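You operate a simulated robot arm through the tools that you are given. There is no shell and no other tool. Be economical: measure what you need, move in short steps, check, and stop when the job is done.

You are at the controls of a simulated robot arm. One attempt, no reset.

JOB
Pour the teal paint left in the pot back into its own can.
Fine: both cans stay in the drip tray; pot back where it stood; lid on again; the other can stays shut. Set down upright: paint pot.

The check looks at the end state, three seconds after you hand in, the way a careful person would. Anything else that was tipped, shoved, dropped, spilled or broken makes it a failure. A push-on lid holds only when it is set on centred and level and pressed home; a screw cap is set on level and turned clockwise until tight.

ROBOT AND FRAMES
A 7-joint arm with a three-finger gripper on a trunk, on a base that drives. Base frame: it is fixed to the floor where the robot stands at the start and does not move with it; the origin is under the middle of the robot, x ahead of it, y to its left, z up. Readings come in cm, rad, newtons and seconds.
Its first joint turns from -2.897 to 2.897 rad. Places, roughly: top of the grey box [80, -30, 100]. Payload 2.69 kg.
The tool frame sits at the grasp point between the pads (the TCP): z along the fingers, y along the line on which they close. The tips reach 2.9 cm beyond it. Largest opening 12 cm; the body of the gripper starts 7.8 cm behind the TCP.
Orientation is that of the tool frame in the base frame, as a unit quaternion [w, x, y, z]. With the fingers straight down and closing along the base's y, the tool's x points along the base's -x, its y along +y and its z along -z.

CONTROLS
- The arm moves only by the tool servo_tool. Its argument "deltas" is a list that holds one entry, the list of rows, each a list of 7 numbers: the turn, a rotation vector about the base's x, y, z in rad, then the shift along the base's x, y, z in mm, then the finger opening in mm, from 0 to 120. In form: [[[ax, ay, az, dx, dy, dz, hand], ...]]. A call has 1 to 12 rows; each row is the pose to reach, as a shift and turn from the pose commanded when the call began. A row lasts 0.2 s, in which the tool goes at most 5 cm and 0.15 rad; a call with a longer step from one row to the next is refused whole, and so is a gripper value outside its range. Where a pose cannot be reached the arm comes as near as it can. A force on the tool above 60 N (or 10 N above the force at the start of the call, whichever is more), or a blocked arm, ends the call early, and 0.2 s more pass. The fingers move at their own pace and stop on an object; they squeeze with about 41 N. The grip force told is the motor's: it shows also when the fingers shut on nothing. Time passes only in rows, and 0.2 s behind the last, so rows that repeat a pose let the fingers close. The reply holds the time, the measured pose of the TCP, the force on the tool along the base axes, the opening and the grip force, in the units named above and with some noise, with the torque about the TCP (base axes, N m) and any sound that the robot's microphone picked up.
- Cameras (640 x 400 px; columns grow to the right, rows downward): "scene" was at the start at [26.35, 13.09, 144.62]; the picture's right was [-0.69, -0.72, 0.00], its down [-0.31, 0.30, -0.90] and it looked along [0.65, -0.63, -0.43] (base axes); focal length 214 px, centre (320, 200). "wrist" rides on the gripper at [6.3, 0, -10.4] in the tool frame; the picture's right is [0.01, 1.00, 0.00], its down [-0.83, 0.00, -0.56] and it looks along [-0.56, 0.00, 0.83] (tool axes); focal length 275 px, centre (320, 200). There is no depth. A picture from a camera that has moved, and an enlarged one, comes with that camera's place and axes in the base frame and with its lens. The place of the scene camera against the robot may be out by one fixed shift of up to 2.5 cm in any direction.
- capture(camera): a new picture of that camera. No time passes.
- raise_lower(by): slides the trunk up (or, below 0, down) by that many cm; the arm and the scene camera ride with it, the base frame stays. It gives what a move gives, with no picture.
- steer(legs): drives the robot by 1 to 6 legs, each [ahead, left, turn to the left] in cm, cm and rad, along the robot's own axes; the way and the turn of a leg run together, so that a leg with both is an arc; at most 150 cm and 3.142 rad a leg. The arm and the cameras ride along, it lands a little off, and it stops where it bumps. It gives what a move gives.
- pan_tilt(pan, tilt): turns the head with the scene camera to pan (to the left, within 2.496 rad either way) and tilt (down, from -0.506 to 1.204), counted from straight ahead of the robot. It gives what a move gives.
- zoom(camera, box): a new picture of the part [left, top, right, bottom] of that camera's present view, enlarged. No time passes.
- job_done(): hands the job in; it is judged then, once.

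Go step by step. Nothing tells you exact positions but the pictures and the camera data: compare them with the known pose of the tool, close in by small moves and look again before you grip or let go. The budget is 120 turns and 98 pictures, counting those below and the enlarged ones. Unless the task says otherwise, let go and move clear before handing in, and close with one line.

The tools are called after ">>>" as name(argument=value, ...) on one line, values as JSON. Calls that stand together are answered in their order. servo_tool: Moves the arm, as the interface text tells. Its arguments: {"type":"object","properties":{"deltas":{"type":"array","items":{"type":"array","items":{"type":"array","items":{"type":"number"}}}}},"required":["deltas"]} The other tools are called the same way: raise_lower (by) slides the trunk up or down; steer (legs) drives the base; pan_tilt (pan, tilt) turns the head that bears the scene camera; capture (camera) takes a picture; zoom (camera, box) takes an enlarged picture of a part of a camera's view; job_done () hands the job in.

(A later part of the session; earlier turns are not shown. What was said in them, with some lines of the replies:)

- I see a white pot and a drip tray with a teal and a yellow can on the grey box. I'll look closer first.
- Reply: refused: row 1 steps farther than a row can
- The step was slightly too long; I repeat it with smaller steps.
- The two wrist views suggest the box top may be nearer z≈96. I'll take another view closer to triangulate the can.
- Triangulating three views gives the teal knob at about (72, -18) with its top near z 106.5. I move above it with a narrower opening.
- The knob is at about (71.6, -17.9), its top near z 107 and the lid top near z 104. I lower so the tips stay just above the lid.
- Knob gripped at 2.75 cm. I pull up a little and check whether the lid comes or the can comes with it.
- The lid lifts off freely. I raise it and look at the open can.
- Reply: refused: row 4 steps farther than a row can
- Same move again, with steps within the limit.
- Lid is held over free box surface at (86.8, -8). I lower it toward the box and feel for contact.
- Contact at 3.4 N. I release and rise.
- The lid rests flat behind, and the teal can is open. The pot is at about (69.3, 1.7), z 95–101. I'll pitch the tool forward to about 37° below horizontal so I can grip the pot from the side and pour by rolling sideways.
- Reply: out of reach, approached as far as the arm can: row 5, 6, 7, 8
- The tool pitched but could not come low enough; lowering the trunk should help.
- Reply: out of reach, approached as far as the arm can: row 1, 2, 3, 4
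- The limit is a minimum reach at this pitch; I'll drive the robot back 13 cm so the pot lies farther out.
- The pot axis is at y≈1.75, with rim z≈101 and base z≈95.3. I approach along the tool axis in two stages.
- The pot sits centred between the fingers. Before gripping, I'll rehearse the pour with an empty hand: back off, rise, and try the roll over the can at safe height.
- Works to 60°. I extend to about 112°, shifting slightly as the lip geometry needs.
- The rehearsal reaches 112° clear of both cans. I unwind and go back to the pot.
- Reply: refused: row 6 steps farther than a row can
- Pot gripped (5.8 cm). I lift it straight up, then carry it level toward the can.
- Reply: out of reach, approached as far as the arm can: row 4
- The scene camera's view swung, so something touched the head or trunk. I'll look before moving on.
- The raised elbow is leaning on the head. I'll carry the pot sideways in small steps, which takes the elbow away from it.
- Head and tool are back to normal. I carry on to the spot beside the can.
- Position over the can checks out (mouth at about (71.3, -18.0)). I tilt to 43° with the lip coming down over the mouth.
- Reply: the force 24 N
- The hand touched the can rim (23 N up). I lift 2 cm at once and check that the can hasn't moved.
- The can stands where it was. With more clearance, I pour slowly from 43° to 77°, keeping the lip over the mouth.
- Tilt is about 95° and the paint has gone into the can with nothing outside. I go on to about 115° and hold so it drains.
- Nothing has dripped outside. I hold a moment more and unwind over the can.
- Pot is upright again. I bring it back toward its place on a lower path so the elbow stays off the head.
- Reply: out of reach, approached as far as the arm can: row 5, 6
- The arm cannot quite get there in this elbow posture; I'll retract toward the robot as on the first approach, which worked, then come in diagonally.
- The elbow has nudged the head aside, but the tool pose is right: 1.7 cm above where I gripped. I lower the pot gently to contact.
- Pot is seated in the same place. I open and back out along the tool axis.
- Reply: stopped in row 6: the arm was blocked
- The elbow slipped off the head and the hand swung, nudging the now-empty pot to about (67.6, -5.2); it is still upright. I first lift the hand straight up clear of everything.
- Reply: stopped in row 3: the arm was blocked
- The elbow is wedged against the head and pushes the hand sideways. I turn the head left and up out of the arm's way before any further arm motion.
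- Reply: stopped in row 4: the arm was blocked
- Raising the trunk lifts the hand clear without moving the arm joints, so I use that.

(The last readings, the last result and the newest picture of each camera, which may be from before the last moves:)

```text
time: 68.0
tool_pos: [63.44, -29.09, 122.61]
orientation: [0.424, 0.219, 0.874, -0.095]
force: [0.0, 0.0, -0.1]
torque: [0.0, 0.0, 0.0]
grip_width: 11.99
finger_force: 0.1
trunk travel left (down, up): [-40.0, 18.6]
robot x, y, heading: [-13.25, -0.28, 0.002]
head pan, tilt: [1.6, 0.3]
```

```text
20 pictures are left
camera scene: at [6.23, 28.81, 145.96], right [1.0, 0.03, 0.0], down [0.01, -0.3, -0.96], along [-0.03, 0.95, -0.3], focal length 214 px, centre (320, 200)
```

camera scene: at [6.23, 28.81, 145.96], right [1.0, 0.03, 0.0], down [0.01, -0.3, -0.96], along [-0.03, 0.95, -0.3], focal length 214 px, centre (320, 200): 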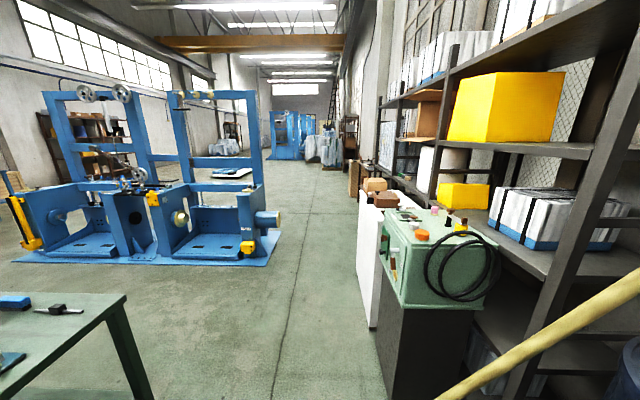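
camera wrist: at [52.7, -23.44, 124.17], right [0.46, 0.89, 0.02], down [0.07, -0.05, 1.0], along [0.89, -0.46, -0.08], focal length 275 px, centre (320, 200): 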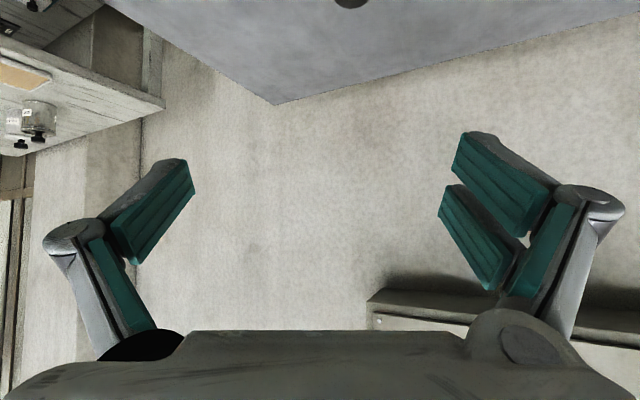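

The arm is free and tracks exactly again. I turn the tool back to pointing straight down and bring it over the work for a look.

>>> servo_tool(deltas=[[[0.025, 0.11, 0.057, -4, 10, 2, 120], [0.05, 0.22, 0.114, -8, 30, 4, 120], [0.075, 0.331, 0.171, -12, 50, 4, 120], [0.099, 0.441, 0.228, -16, 75, 4, 120], [0.124, 0.552, 0.285, -20, 100, 4, 120], [0.149, 0.662, 0.342, -25, 125, 4, 120], [0.174, 0.773, 0.399, -30, 150, 4, 120], [0.198, 0.883, 0.456, -34, 170, 4, 120], [0.198, 0.883, 0.456, -34, 170, 4, 120]]])

>>> capture(camera="wrist")

```text
time: 70.0
tool_pos: [59.88, -12.03, 123.18]
orientation: [0.0, 0.001, 1.0, 0.001]
force: [0.2, -1.2, 0.2]
torque: [0.01, -0.03, 0.02]
grip_width: 12.02
finger_force: 0.1
trunk travel left (down, up): [-40.0, 18.6]
robot x, y, heading: [-13.1, 0.22, -0.001]
head pan, tilt: [1.6, 0.3]
```

```text
19 pictures are left
camera wrist: at [53.55, -12.07, 133.58], right [0.0, 1.0, 0.0], down [0.83, 0.0, 0.56], along [0.56, 0.0, -0.83], focal length 275 px, centre (320, 200)
```

wrist: 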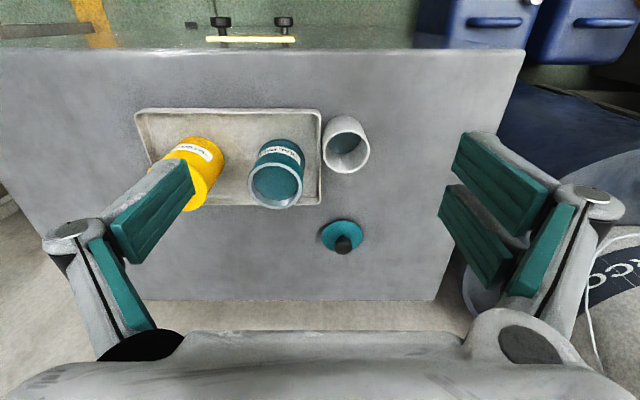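

All is upright and nothing spilled; the pot stands by the tray at about (68.1, -8.6). I position over it to regrasp from above with a narrower opening.

>>> servo_tool(deltas=[[[0, 0, 0, 20, 9, -28, 120], [0, 0, 0, 40, 18, -56, 100], [0, 0, 0, 60, 27, -84, 82], [0, 0, 0, 83, 35, -108, 82], [0, 0, 0, 83, 35, -108, 82]]])

>>> capture(camera="wrist")

```text
time: 71.2
tool_pos: [68.19, -8.61, 112.43]
orientation: [0.001, 0.0, 1.0, 0.0]
force: [-0.2, -0.2, -1.4]
torque: [0.01, 0.0, 0.01]
grip_width: 8.22
finger_force: 0.0
trunk travel left (down, up): [-40.0, 18.6]
robot x, y, heading: [-13.34, -0.19, 0.001]
head pan, tilt: [1.6, 0.3]
```

```text
18 pictures are left
camera wrist: at [61.79, -8.44, 122.74], right [0.0, 1.0, 0.0], down [0.83, 0.0, 0.56], along [0.56, 0.0, -0.83], focal length 275 px, centre (320, 200)
```

wrist: 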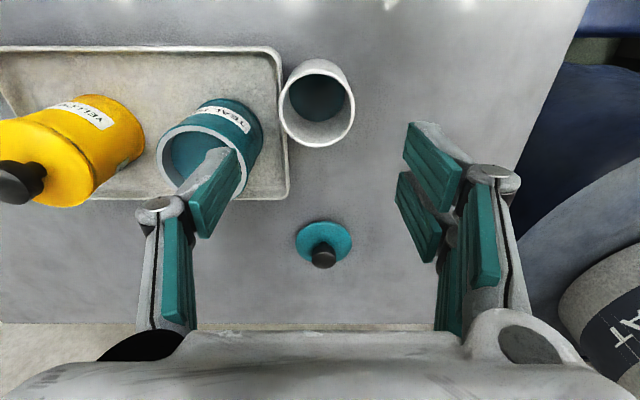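

I check what is left inside the pot.

>>> zoom(camera="wrist", box=[150, 50, 370, 200])

```text
2.67 times, centred on (260, 125) of wrist
camera zoom: at [61.79, -8.44, 122.74], right [0.0, 1.0, 0.0], down [0.83, 0.0, 0.56], along [0.56, 0.0, -0.83], focal length 734 px, centre (480, 400)
```

zoom: 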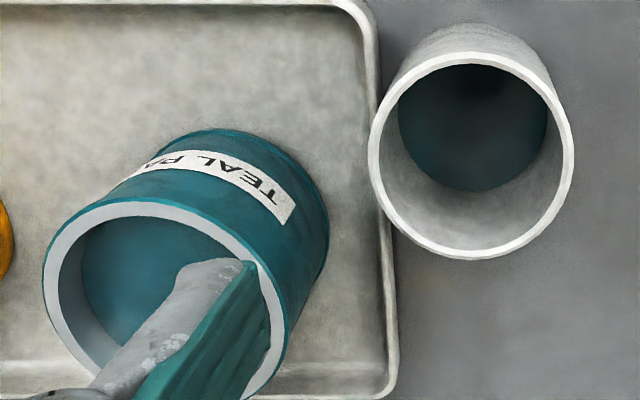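

The paint disc now sits about 5 cm below the rim, i.e. the stained floor, so the pot is empty. Next I lower over the pot, keeping the tips above the tray rim, and grip it.

>>> servo_tool(deltas=[[[0, 0, 0, -4, -2, -35, 82], [0, 0, 0, -4, -2, -70, 82], [0, 0, 0, -4, -2, -95, 82], [0, 0, 0, -4, -2, -108, 82], [0, 0, 0, -4, -2, -108, 82]]])

>>> capture(camera="wrist")

```text
time: 72.3
tool_pos: [67.86, -8.8, 101.58]
orientation: [0.0, 0.001, 1.0, 0.0]
force: [0.2, -0.5, 0.2]
torque: [0.0, 0.0, 0.0]
grip_width: 8.2
finger_force: 0.1
trunk travel left (down, up): [-40.0, 18.6]
robot x, y, heading: [-13.2, -0.28, -0.002]
head pan, tilt: [1.6, 0.3]
```

```text
16 pictures are left
camera wrist: at [61.47, -8.78, 111.98], right [0.0, 1.0, 0.0], down [0.83, 0.0, 0.56], along [0.56, 0.0, -0.83], focal length 275 px, centre (320, 200)
```

wrist: 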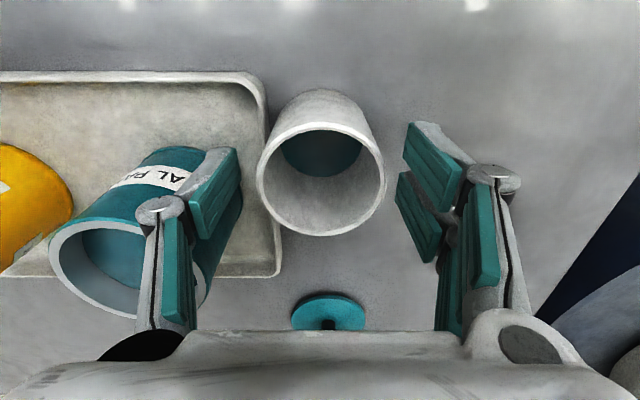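

>>> servo_tool(deltas=[[[0, 0, 0, 0, 0, 0, 70], [0, 0, 0, 0, 0, 0, 55], [0, 0, 0, 0, 0, 0, 40], [0, 0, 0, 0, 0, 0, 40], [0, 0, 0, 0, 0, 10, 40], [0, 0, 0, 0, 0, 30, 40], [0, 0, 0, 0, 0, 60, 40], [0, 0, 0, 0, 0, 60, 40]]])

>>> capture(camera="wrist")

```text
time: 74.2
tool_pos: [67.68, -8.72, 107.73]
orientation: [0.001, 0.0, 1.0, 0.0]
force: [0.4, -0.1, -1.1]
torque: [0.02, 0.0, -0.01]
grip_width: 5.47
finger_force: 40.7
trunk travel left (down, up): [-40.0, 18.6]
robot x, y, heading: [-13.48, 0.52, 0.004]
head pan, tilt: [1.6, 0.3]
```

```text
15 pictures are left
camera wrist: at [61.37, -8.71, 118.08], right [0.0, 1.0, 0.0], down [0.83, 0.0, 0.56], along [0.56, 0.0, -0.83], focal length 275 px, centre (320, 200)
```

wrist: 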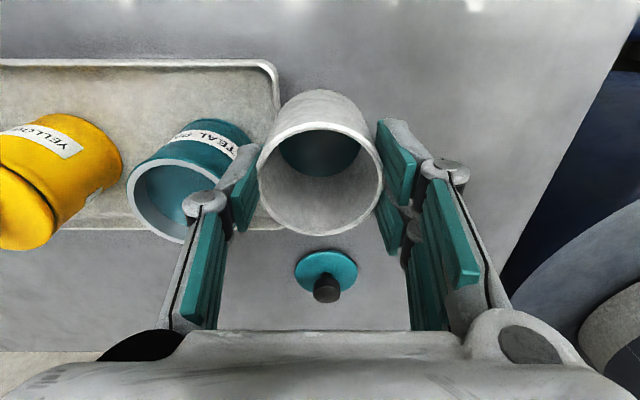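

The pot is held level. I carry it to its original spot (69.0, 1.7) and lower to just above the surface.

>>> servo_tool(deltas=[[[0, 0, 0, 3, 25, 0, 40], [0, 0, 0, 6, 55, 0, 40], [0, 0, 0, 10, 85, 0, 40], [0, 0, 0, 12, 104, 0, 40], [0, 0, 0, 12, 104, -25, 40], [0, 0, 0, 12, 104, -45, 40], [0, 0, 0, 12, 104, -55, 40], [0, 0, 0, 12, 104, -59, 40], [0, 0, 0, 12, 104, -59, 40]]])

>>> servo_tool(deltas=[[[0, 0, 0, 0, 0, -2, 40], [0, 0, 0, 0, 0, -4, 40], [0, 0, 0, 0, 0, -4, 40]]])

>>> capture(camera="wrist")

```text
time: 76.2
tool_pos: [69.09, 1.77, 101.73]
orientation: [0.001, 0.001, 1.0, 0.0]
force: [-0.1, 1.0, 0.6]
torque: [0.01, 0.02, 0.02]
grip_width: 5.47
finger_force: 41.4
trunk travel left (down, up): [-40.0, 18.6]
robot x, y, heading: [-13.15, -0.28, 0.002]
head pan, tilt: [1.6, 0.3]
```

```text
time: 77.0
tool_pos: [69.09, 1.76, 101.47]
orientation: [0.002, 0.001, 1.0, 0.0]
force: [3.7, 4.8, 31.6]
torque: [0.19, -0.18, 0.03]
grip_width: 5.54
finger_force: 41.1
trunk travel left (down, up): [-40.0, 18.6]
robot x, y, heading: [-13.28, 0.03, -0.002]
head pan, tilt: [1.6, 0.3]
```

```text
14 pictures are left
camera wrist: at [62.64, 1.67, 111.81], right [0.0, 1.0, 0.0], down [0.83, 0.0, 0.56], along [0.56, 0.0, -0.83], focal length 275 px, centre (320, 200)
```

wrist: 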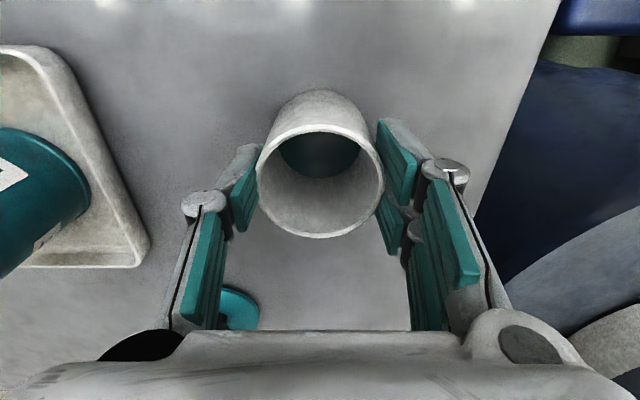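

The pot is down. I ease off 2 mm, open just enough, and lift clear.

>>> servo_tool(deltas=[[[0, 0, 0, 0, 0, 2, 40], [0, 0, 0, 0, 0, 2, 60], [0, 0, 0, 0, 0, 2, 85], [0, 0, 0, 0, 0, 2, 85], [0, 0, 0, 0, 0, 30, 85], [0, 0, 0, 0, 0, 70, 85], [0, 0, 0, 0, 0, 110, 85], [0, 0, 0, 0, 0, 110, 85]]])

>>> capture(camera="wrist")

```text
time: 78.8
tool_pos: [69.31, 1.6, 112.27]
orientation: [0.001, 0.001, 1.0, -0.001]
force: [0.0, 0.6, 0.3]
torque: [0.01, -0.01, 0.02]
grip_width: 8.5
finger_force: 0.0
trunk travel left (down, up): [-40.0, 18.6]
robot x, y, heading: [-13.54, -0.01, 0.002]
head pan, tilt: [1.6, 0.3]
```

```text
13 pictures are left
camera wrist: at [62.92, 1.59, 122.68], right [0.0, 1.0, 0.0], down [0.83, 0.0, 0.56], along [0.56, 0.0, -0.83], focal length 275 px, centre (320, 200)
```

wrist: 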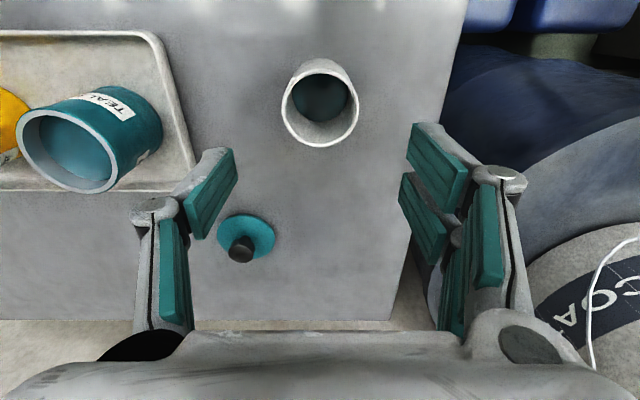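

The pot stands upright at its place. The lid is a bit beyond reach, so I drive forward 10 cm with the hand high.

>>> steer(legs=[[10, 0, 0]])

>>> servo_tool(deltas=[[[0, 0, 0, 0, 0, 0, 70]]])

```text
time: 79.9
tool_pos: [79.65, 1.58, 112.23]
orientation: [0.001, 0.002, 1.0, -0.001]
force: [0.5, 0.9, -0.2]
torque: [0.03, 0.0, -0.02]
grip_width: 8.49
finger_force: 0.0
trunk travel left (down, up): [-40.0, 18.6]
robot x, y, heading: [-2.89, 0.31, -0.004]
head pan, tilt: [1.6, 0.3]
```

```text
time: 80.3
tool_pos: [79.68, 1.6, 112.3]
orientation: [0.001, 0.002, 1.0, 0.0]
force: [0.2, -0.2, -0.7]
torque: [0.01, -0.06, -0.01]
grip_width: 7.0
finger_force: 0.1
trunk travel left (down, up): [-40.0, 18.6]
robot x, y, heading: [-2.73, 0.06, 0.0]
head pan, tilt: [1.6, 0.3]
```

>>> servo_tool(deltas=[[[0, 0, 0, 17, -24, 0, 70], [0, 0, 0, 35, -48, -5, 70], [0, 0, 0, 53, -72, -15, 70], [0, 0, 0, 70, -95, -30, 70], [0, 0, 0, 70, -95, -65, 70], [0, 0, 0, 70, -95, -85, 70], [0, 0, 0, 70, -95, -85, 70]]])

>>> capture(camera="wrist")

```text
time: 81.9
tool_pos: [86.66, -8.03, 103.76]
orientation: [0.001, 0.002, 1.0, -0.001]
force: [0.1, 0.0, -0.2]
torque: [0.01, -0.01, 0.01]
grip_width: 7.0
finger_force: 0.0
trunk travel left (down, up): [-40.0, 18.6]
robot x, y, heading: [-2.3, 0.12, -0.0]
head pan, tilt: [1.6, 0.3]
```

```text
12 pictures are left
camera wrist: at [80.33, -8.04, 114.13], right [0.0, 1.0, 0.0], down [0.83, 0.0, 0.56], along [0.56, 0.0, -0.83], focal length 275 px, centre (320, 200)
```

wrist: 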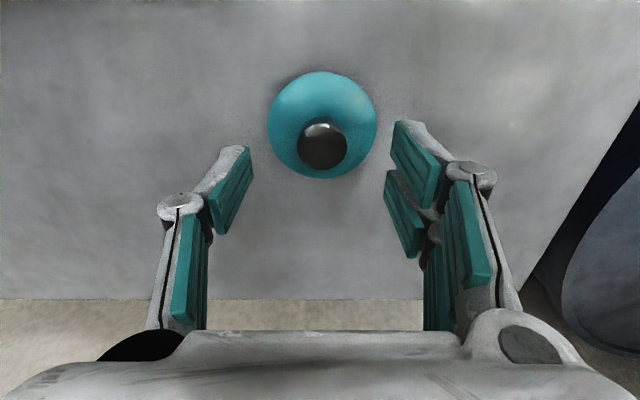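

Knob is right under the tool. I lower to the height where I let it go, close, and lift.

>>> servo_tool(deltas=[[[0, 0, 0, 0, 1, -15, 70], [0, 0, 0, 0, 1, -30, 70], [0, 0, 0, 0, 1, -40, 70], [0, 0, 0, 0, 1, -43, 70], [0, 0, 0, 0, 1, -43, 45], [0, 0, 0, 0, 1, -43, 15], [0, 0, 0, 0, 1, -43, 15], [0, 0, 0, 0, 1, -43, 15]]])

>>> servo_tool(deltas=[[[0, 0, 0, 0, 0, 15, 15], [0, 0, 0, 0, 0, 40, 15], [0, 0, 0, 0, 0, 80, 15], [0, 0, 0, 0, 0, 120, 15], [0, 0, 0, 0, 0, 150, 15], [0, 0, 0, -35, -20, 150, 15], [0, 0, 0, -70, -45, 150, 15], [0, 0, 0, -105, -70, 150, 15], [0, 0, 0, -135, -90, 150, 15], [0, 0, 0, -150, -100, 145, 15], [0, 0, 0, -150, -100, 145, 15]]])

>>> capture(camera="wrist")

```text
time: 83.7
tool_pos: [86.67, -7.86, 99.52]
orientation: [0.001, 0.001, 1.0, 0.0]
force: [0.3, -0.2, 0.3]
torque: [0.01, 0.04, 0.02]
grip_width: 2.68
finger_force: 40.8
trunk travel left (down, up): [-40.0, 18.6]
robot x, y, heading: [-2.55, 0.02, -0.001]
head pan, tilt: [1.6, 0.3]
```

```text
time: 86.1
tool_pos: [71.45, -17.85, 113.9]
orientation: [0.001, 0.002, 1.0, -0.001]
force: [0.4, -0.7, -0.1]
torque: [-0.01, 0.0, -0.02]
grip_width: 2.69
finger_force: 40.6
trunk travel left (down, up): [-40.0, 18.6]
robot x, y, heading: [-2.91, -0.3, 0.004]
head pan, tilt: [1.6, 0.3]
```

```text
11 pictures are left
camera wrist: at [65.22, -17.9, 124.28], right [0.0, 1.0, 0.0], down [0.83, 0.0, 0.56], along [0.56, 0.0, -0.83], focal length 275 px, centre (320, 200)
```

wrist: 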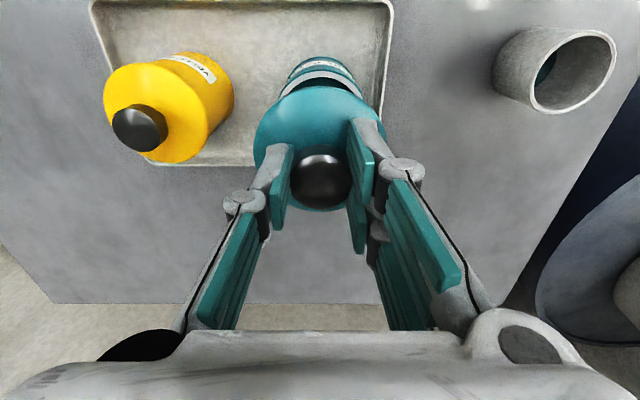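

>>> zoom(camera="wrist", box=[250, 40, 400, 140])

```text
4.00 times, centred on (325, 90) of wrist
camera zoom: at [65.22, -17.9, 124.28], right [0.0, 1.0, 0.0], down [0.83, 0.0, 0.56], along [0.56, 0.0, -0.83], focal length 1101 px, centre (300, 640)
```

zoom: 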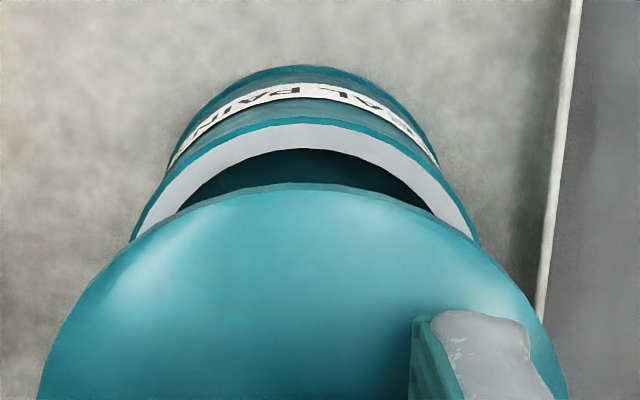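

Lid and can line up within about a millimetre. I correct by 1 mm and lower to just above the rim.

>>> servo_tool(deltas=[[[0, 0, 0, 1, 0.5, -20, 15], [0, 0, 0, 1, 0.5, -40, 15], [0, 0, 0, 1, 0.5, -50, 15], [0, 0, 0, 1, 0.5, -54, 15], [0, 0, 0, 1, 0.5, -54, 15]]])

>>> zoom(camera="wrist", box=[230, 40, 410, 220])

```text
time: 87.3
tool_pos: [71.79, -17.79, 108.5]
orientation: [0.001, 0.003, 1.0, 0.0]
force: [-0.4, 0.5, 0.7]
torque: [-0.02, 0.02, -0.03]
grip_width: 2.7
finger_force: 40.7
trunk travel left (down, up): [-40.0, 18.6]
robot x, y, heading: [-2.74, -0.14, 0.0]
head pan, tilt: [1.6, 0.3]
```

```text
2.22 times, centred on (320, 130) of wrist
camera zoom: at [65.4, -17.82, 118.9], right [0.0, 1.0, 0.0], down [0.83, 0.0, 0.56], along [0.56, 0.0, -0.83], focal length 612 px, centre (320, 356)
```

zoom: 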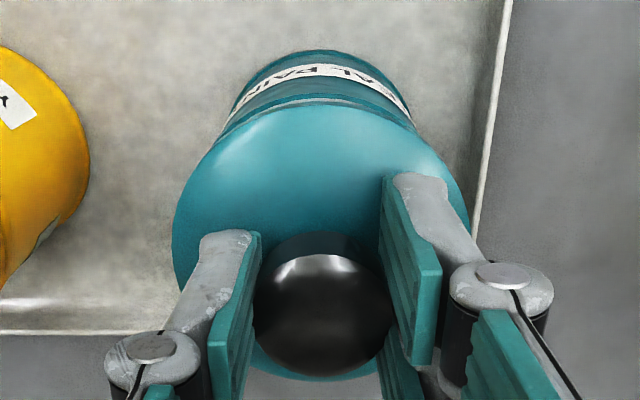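

Aligned. I lower onto the rim and watch the force.

>>> servo_tool(deltas=[[[0, 0, 0, 0, 0, -4, 15], [0, 0, 0, 0, 0, -8, 15], [0, 0, 0, 0, 0, -10, 15], [0, 0, 0, 0, 0, -10, 15]]])

```text
time: 88.3
tool_pos: [71.71, -17.79, 107.6]
orientation: [0.001, 0.002, 1.0, 0.0]
force: [0.2, -0.4, -0.1]
torque: [0.0, 0.02, 0.03]
grip_width: 2.7
finger_force: 41.1
trunk travel left (down, up): [-40.0, 18.6]
robot x, y, heading: [-2.82, 0.13, 0.001]
head pan, tilt: [1.6, 0.3]
```

>>> servo_tool(deltas=[[[0, 0, 0, 0, 0, -1, 15], [0, 0, 0, 0, 0, -2, 15], [0, 0, 0, 0, 0, -3, 15], [0, 0, 0, 0, 0, -3, 15]]])

```text
time: 89.3
tool_pos: [71.74, -17.78, 107.49]
orientation: [0.002, 0.002, 1.0, -0.001]
force: [1.8, 4.2, 29.3]
torque: [0.14, 0.24, -0.04]
grip_width: 2.67
finger_force: 41.0
trunk travel left (down, up): [-40.0, 18.6]
robot x, y, heading: [-3.02, 0.13, -0.002]
head pan, tilt: [1.6, 0.3]
```

Contact at the expected seated height. I press a bit more to drive it home.

>>> servo_tool(deltas=[[[0, 0, 0, 0, 0, -1, 15], [0, 0, 0, 0, 0, -2, 15], [0, 0, 0, 0, 0, -2, 15], [0, 0, 0, 0, 0, -2, 15]]])

>>> zoom(camera="wrist", box=[250, 50, 390, 140])

```text
time: 90.3
tool_pos: [71.77, -17.82, 107.12]
orientation: [0.002, 0.002, 1.0, -0.001]
force: [7.9, 3.9, 34.0]
torque: [0.11, -0.39, -0.06]
grip_width: 2.66
finger_force: 40.6
trunk travel left (down, up): [-40.0, 18.6]
robot x, y, heading: [-2.74, 0.07, -0.005]
head pan, tilt: [1.6, 0.3]
```

```text
4.44 times, centred on (320, 95) of wrist
camera zoom: at [65.42, -17.87, 117.46], right [0.0, 1.0, 0.0], down [0.83, 0.0, 0.56], along [0.56, 0.0, -0.83], focal length 1224 px, centre (320, 667)
```

zoom: 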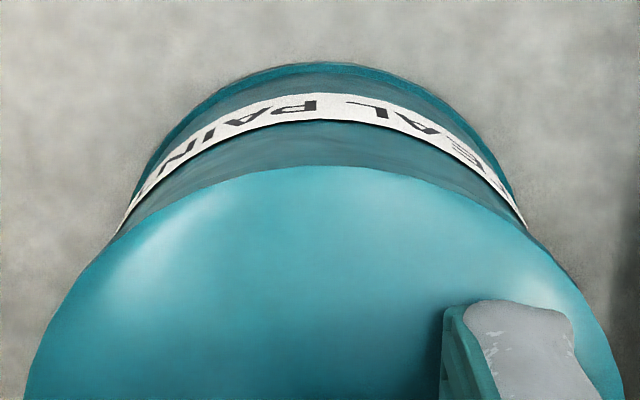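

The lid is going in further. I press once more up to firm resistance.

>>> servo_tool(deltas=[[[0, 0, 0, 0, 0, -1, 15], [0, 0, 0, 0, 0, -2, 15], [0, 0, 0, 0, 0, -2, 15]]])

```text
time: 91.1
tool_pos: [71.69, -17.83, 107.02]
orientation: [0.001, 0.002, 1.0, -0.002]
force: [9.3, -0.1, 34.2]
torque: [0.03, -0.34, -0.07]
grip_width: 2.64
finger_force: 41.0
trunk travel left (down, up): [-40.0, 18.6]
robot x, y, heading: [-2.79, -0.04, -0.001]
head pan, tilt: [1.6, 0.3]
```

The fingers now slip on the knob at about 34 N. I open, rise, and view the lid from the scene camera.

>>> servo_tool(deltas=[[[0, 0, 0, 0, 0, 3, 15], [0, 0, 0, 0, 0, 5, 70], [0, 0, 0, 0, 0, 5, 70], [0, 0, 0, 0, 0, 40, 70], [0, 0, 0, 0, 0, 80, 70], [0, 0, 0, 0, 0, 80, 70]]])

>>> pan_tilt(pan=-0.6, tilt=0.445)

>>> capture(camera="scene")

```text
time: 92.5
tool_pos: [71.66, -17.76, 114.71]
orientation: [0.001, 0.002, 1.0, 0.0]
force: [-0.3, 0.0, -1.1]
torque: [-0.02, -0.02, 0.02]
grip_width: 6.99
finger_force: 0.1
trunk travel left (down, up): [-40.0, 18.6]
robot x, y, heading: [-2.76, -0.34, 0.0]
head pan, tilt: [1.6, 0.3]
```

```text
time: 94.6
tool_pos: [71.71, -17.92, 114.78]
orientation: [0.0, 0.001, 1.0, -0.001]
force: [0.1, 0.5, 0.5]
torque: [0.02, 0.0, 0.02]
grip_width: 6.99
finger_force: 0.1
trunk travel left (down, up): [-40.0, 18.6]
robot x, y, heading: [-2.73, 0.27, 0.002]
head pan, tilt: [-0.6, 0.445]
```

```text
7 pictures are left
camera scene: at [24.5, 14.24, 144.62], right [-0.57, -0.82, 0.0], down [-0.36, 0.24, -0.9], along [0.74, -0.51, -0.43], focal length 214 px, centre (320, 200)
```

scene: 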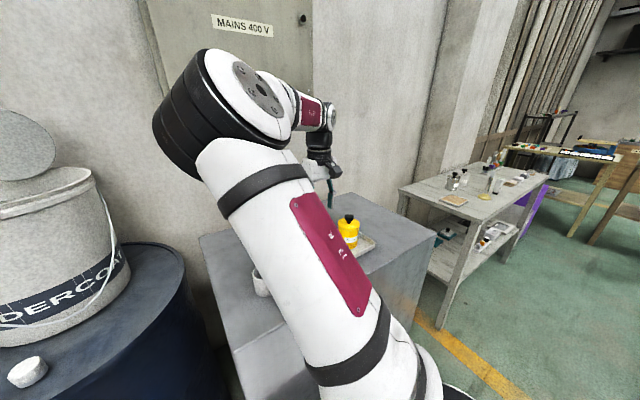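

The arm hides the can from there. I'll press the lid with closed fingertips centred on the knob.

>>> servo_tool(deltas=[[[0, 0, 0, 0, 0, 0, 0], [0, 0, 0, 0, 0, 0, 0], [0, 0, 0, 0, 0, -20, 0], [0, 0, 0, 0, 0, -38, 0], [0, 0, 0, 0, 0, -44, 0], [0, 0, 0, 0, 0, -46, 0], [0, 0, 0, 0, 0, -48, 0], [0, 0, 0, 0, 0, -48, 0]]])

```text
time: 96.4
tool_pos: [71.62, -17.79, 110.05]
orientation: [0.001, 0.002, 1.0, 0.0]
force: [0.4, 0.4, -0.3]
torque: [0.0, 0.03, -0.01]
grip_width: 0.01
finger_force: 28.6
trunk travel left (down, up): [-40.0, 18.6]
robot x, y, heading: [-2.76, -0.07, -0.001]
head pan, tilt: [-0.6, 0.445]
```

>>> servo_tool(deltas=[[[0, 0, 0, 0, 0, -2, 0], [0, 0, 0, 0, 0, -4, 0], [0, 0, 0, 0, 0, -6, 0], [0, 0, 0, 0, 0, -6, 0]]])

```text
time: 97.4
tool_pos: [71.67, -17.87, 109.48]
orientation: [0.001, 0.002, 1.0, 0.0]
force: [0.7, 0.6, 7.9]
torque: [0.0, 0.03, 0.0]
grip_width: 0.59
finger_force: 28.7
trunk travel left (down, up): [-40.0, 18.6]
robot x, y, heading: [-2.66, 0.03, -0.002]
head pan, tilt: [-0.6, 0.445]
```

>>> servo_tool(deltas=[[[0, 0, 0, 0, 0, -1, 0], [0, 0, 0, 0, 0, -2, 0], [0, 0, 0, 0, 0, -3, 0], [0, 0, 0, 0, 0, -4, 0], [0, 0, 0, 0, 0, -4, 0]]])

```text
time: 98.6
tool_pos: [71.75, -17.82, 109.34]
orientation: [0.004, 0.001, 1.0, -0.001]
force: [5.3, 2.4, 55.6]
torque: [0.13, -0.02, -0.07]
grip_width: 0.6
finger_force: 27.9
trunk travel left (down, up): [-40.0, 18.6]
robot x, y, heading: [-2.72, -0.33, -0.003]
head pan, tilt: [-0.6, 0.445]
```

Firm stop at 56 N: the lid is home. I rise, back off, and inspect.

>>> servo_tool(deltas=[[[0, 0, 0, 0, 0, 10, 0], [0, 0, 0, 0, 0, 40, 0], [0, 0, 0, -20, 5, 60, 0], [0, 0, 0, -55, 15, 60, 40], [0, 0, 0, -90, 25, 60, 100], [0, 0, 0, -130, 35, 60, 120], [0, 0, 0, -150, 40, 60, 120], [0, 0, 0, -150, 40, 60, 120]]])

>>> zoom(camera="wrist", box=[190, 100, 430, 260])

>>> capture(camera="wrist")

```text
time: 100.4
tool_pos: [56.68, -13.61, 115.25]
orientation: [0.001, 0.001, 1.0, 0.001]
force: [0.5, 0.5, 0.5]
torque: [0.0, 0.01, 0.03]
grip_width: 11.99
finger_force: 0.2
trunk travel left (down, up): [-40.0, 18.6]
robot x, y, heading: [-2.63, -0.3, -0.003]
head pan, tilt: [-0.6, 0.445]
```

```text
2.50 times, centred on (310, 180) of wrist
camera zoom: at [50.38, -13.64, 125.58], right [0.0, 1.0, 0.0], down [0.83, 0.0, 0.56], along [0.56, 0.0, -0.83], focal length 688 px, centre (345, 250)
```

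zoom: 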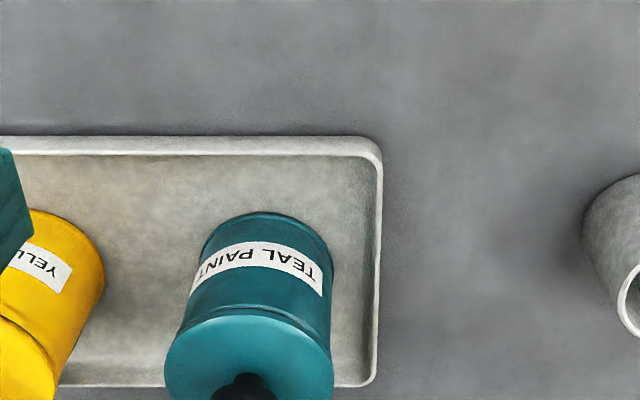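

```text
5 pictures are left
camera wrist: at [50.38, -13.64, 125.58], right [0.0, 1.0, 0.0], down [0.83, 0.0, 0.56], along [0.56, 0.0, -0.83], focal length 275 px, centre (320, 200)
```

wrist: 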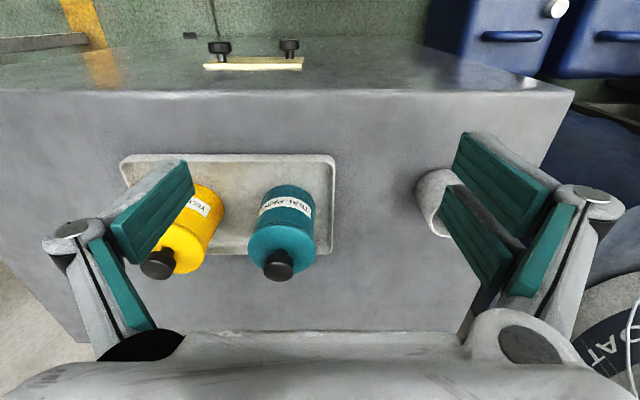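

>>> zoom(camera="scene", box=[230, 190, 390, 310])

```text
3.33 times, centred on (310, 250) of scene
camera zoom: at [24.51, 14.23, 144.61], right [-0.57, -0.82, 0.0], down [-0.35, 0.24, -0.9], along [0.74, -0.51, -0.43], focal length 715 px, centre (353, 33)
```

zoom: 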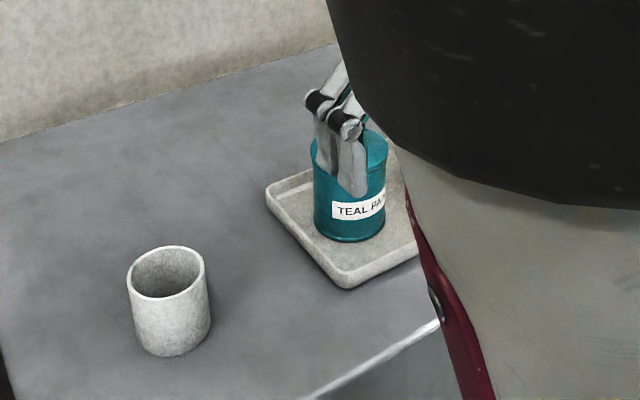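

The pot stands empty and upright where it stood, both cans are in the tray, the teal lid is pressed home, and the hand is clear. I hand in.

>>> job_done()

```text
The job is handed in.
```

The teal paint is back in its own can with the lid pressed home. The empty pot stands upright where it stood, both cans are in the tray, and the yellow can stayed shut. On the way, the hand bumped the teal can's rim once. It also pushed the empty pot against the tray before I put it back, and nothing tipped or spilled.
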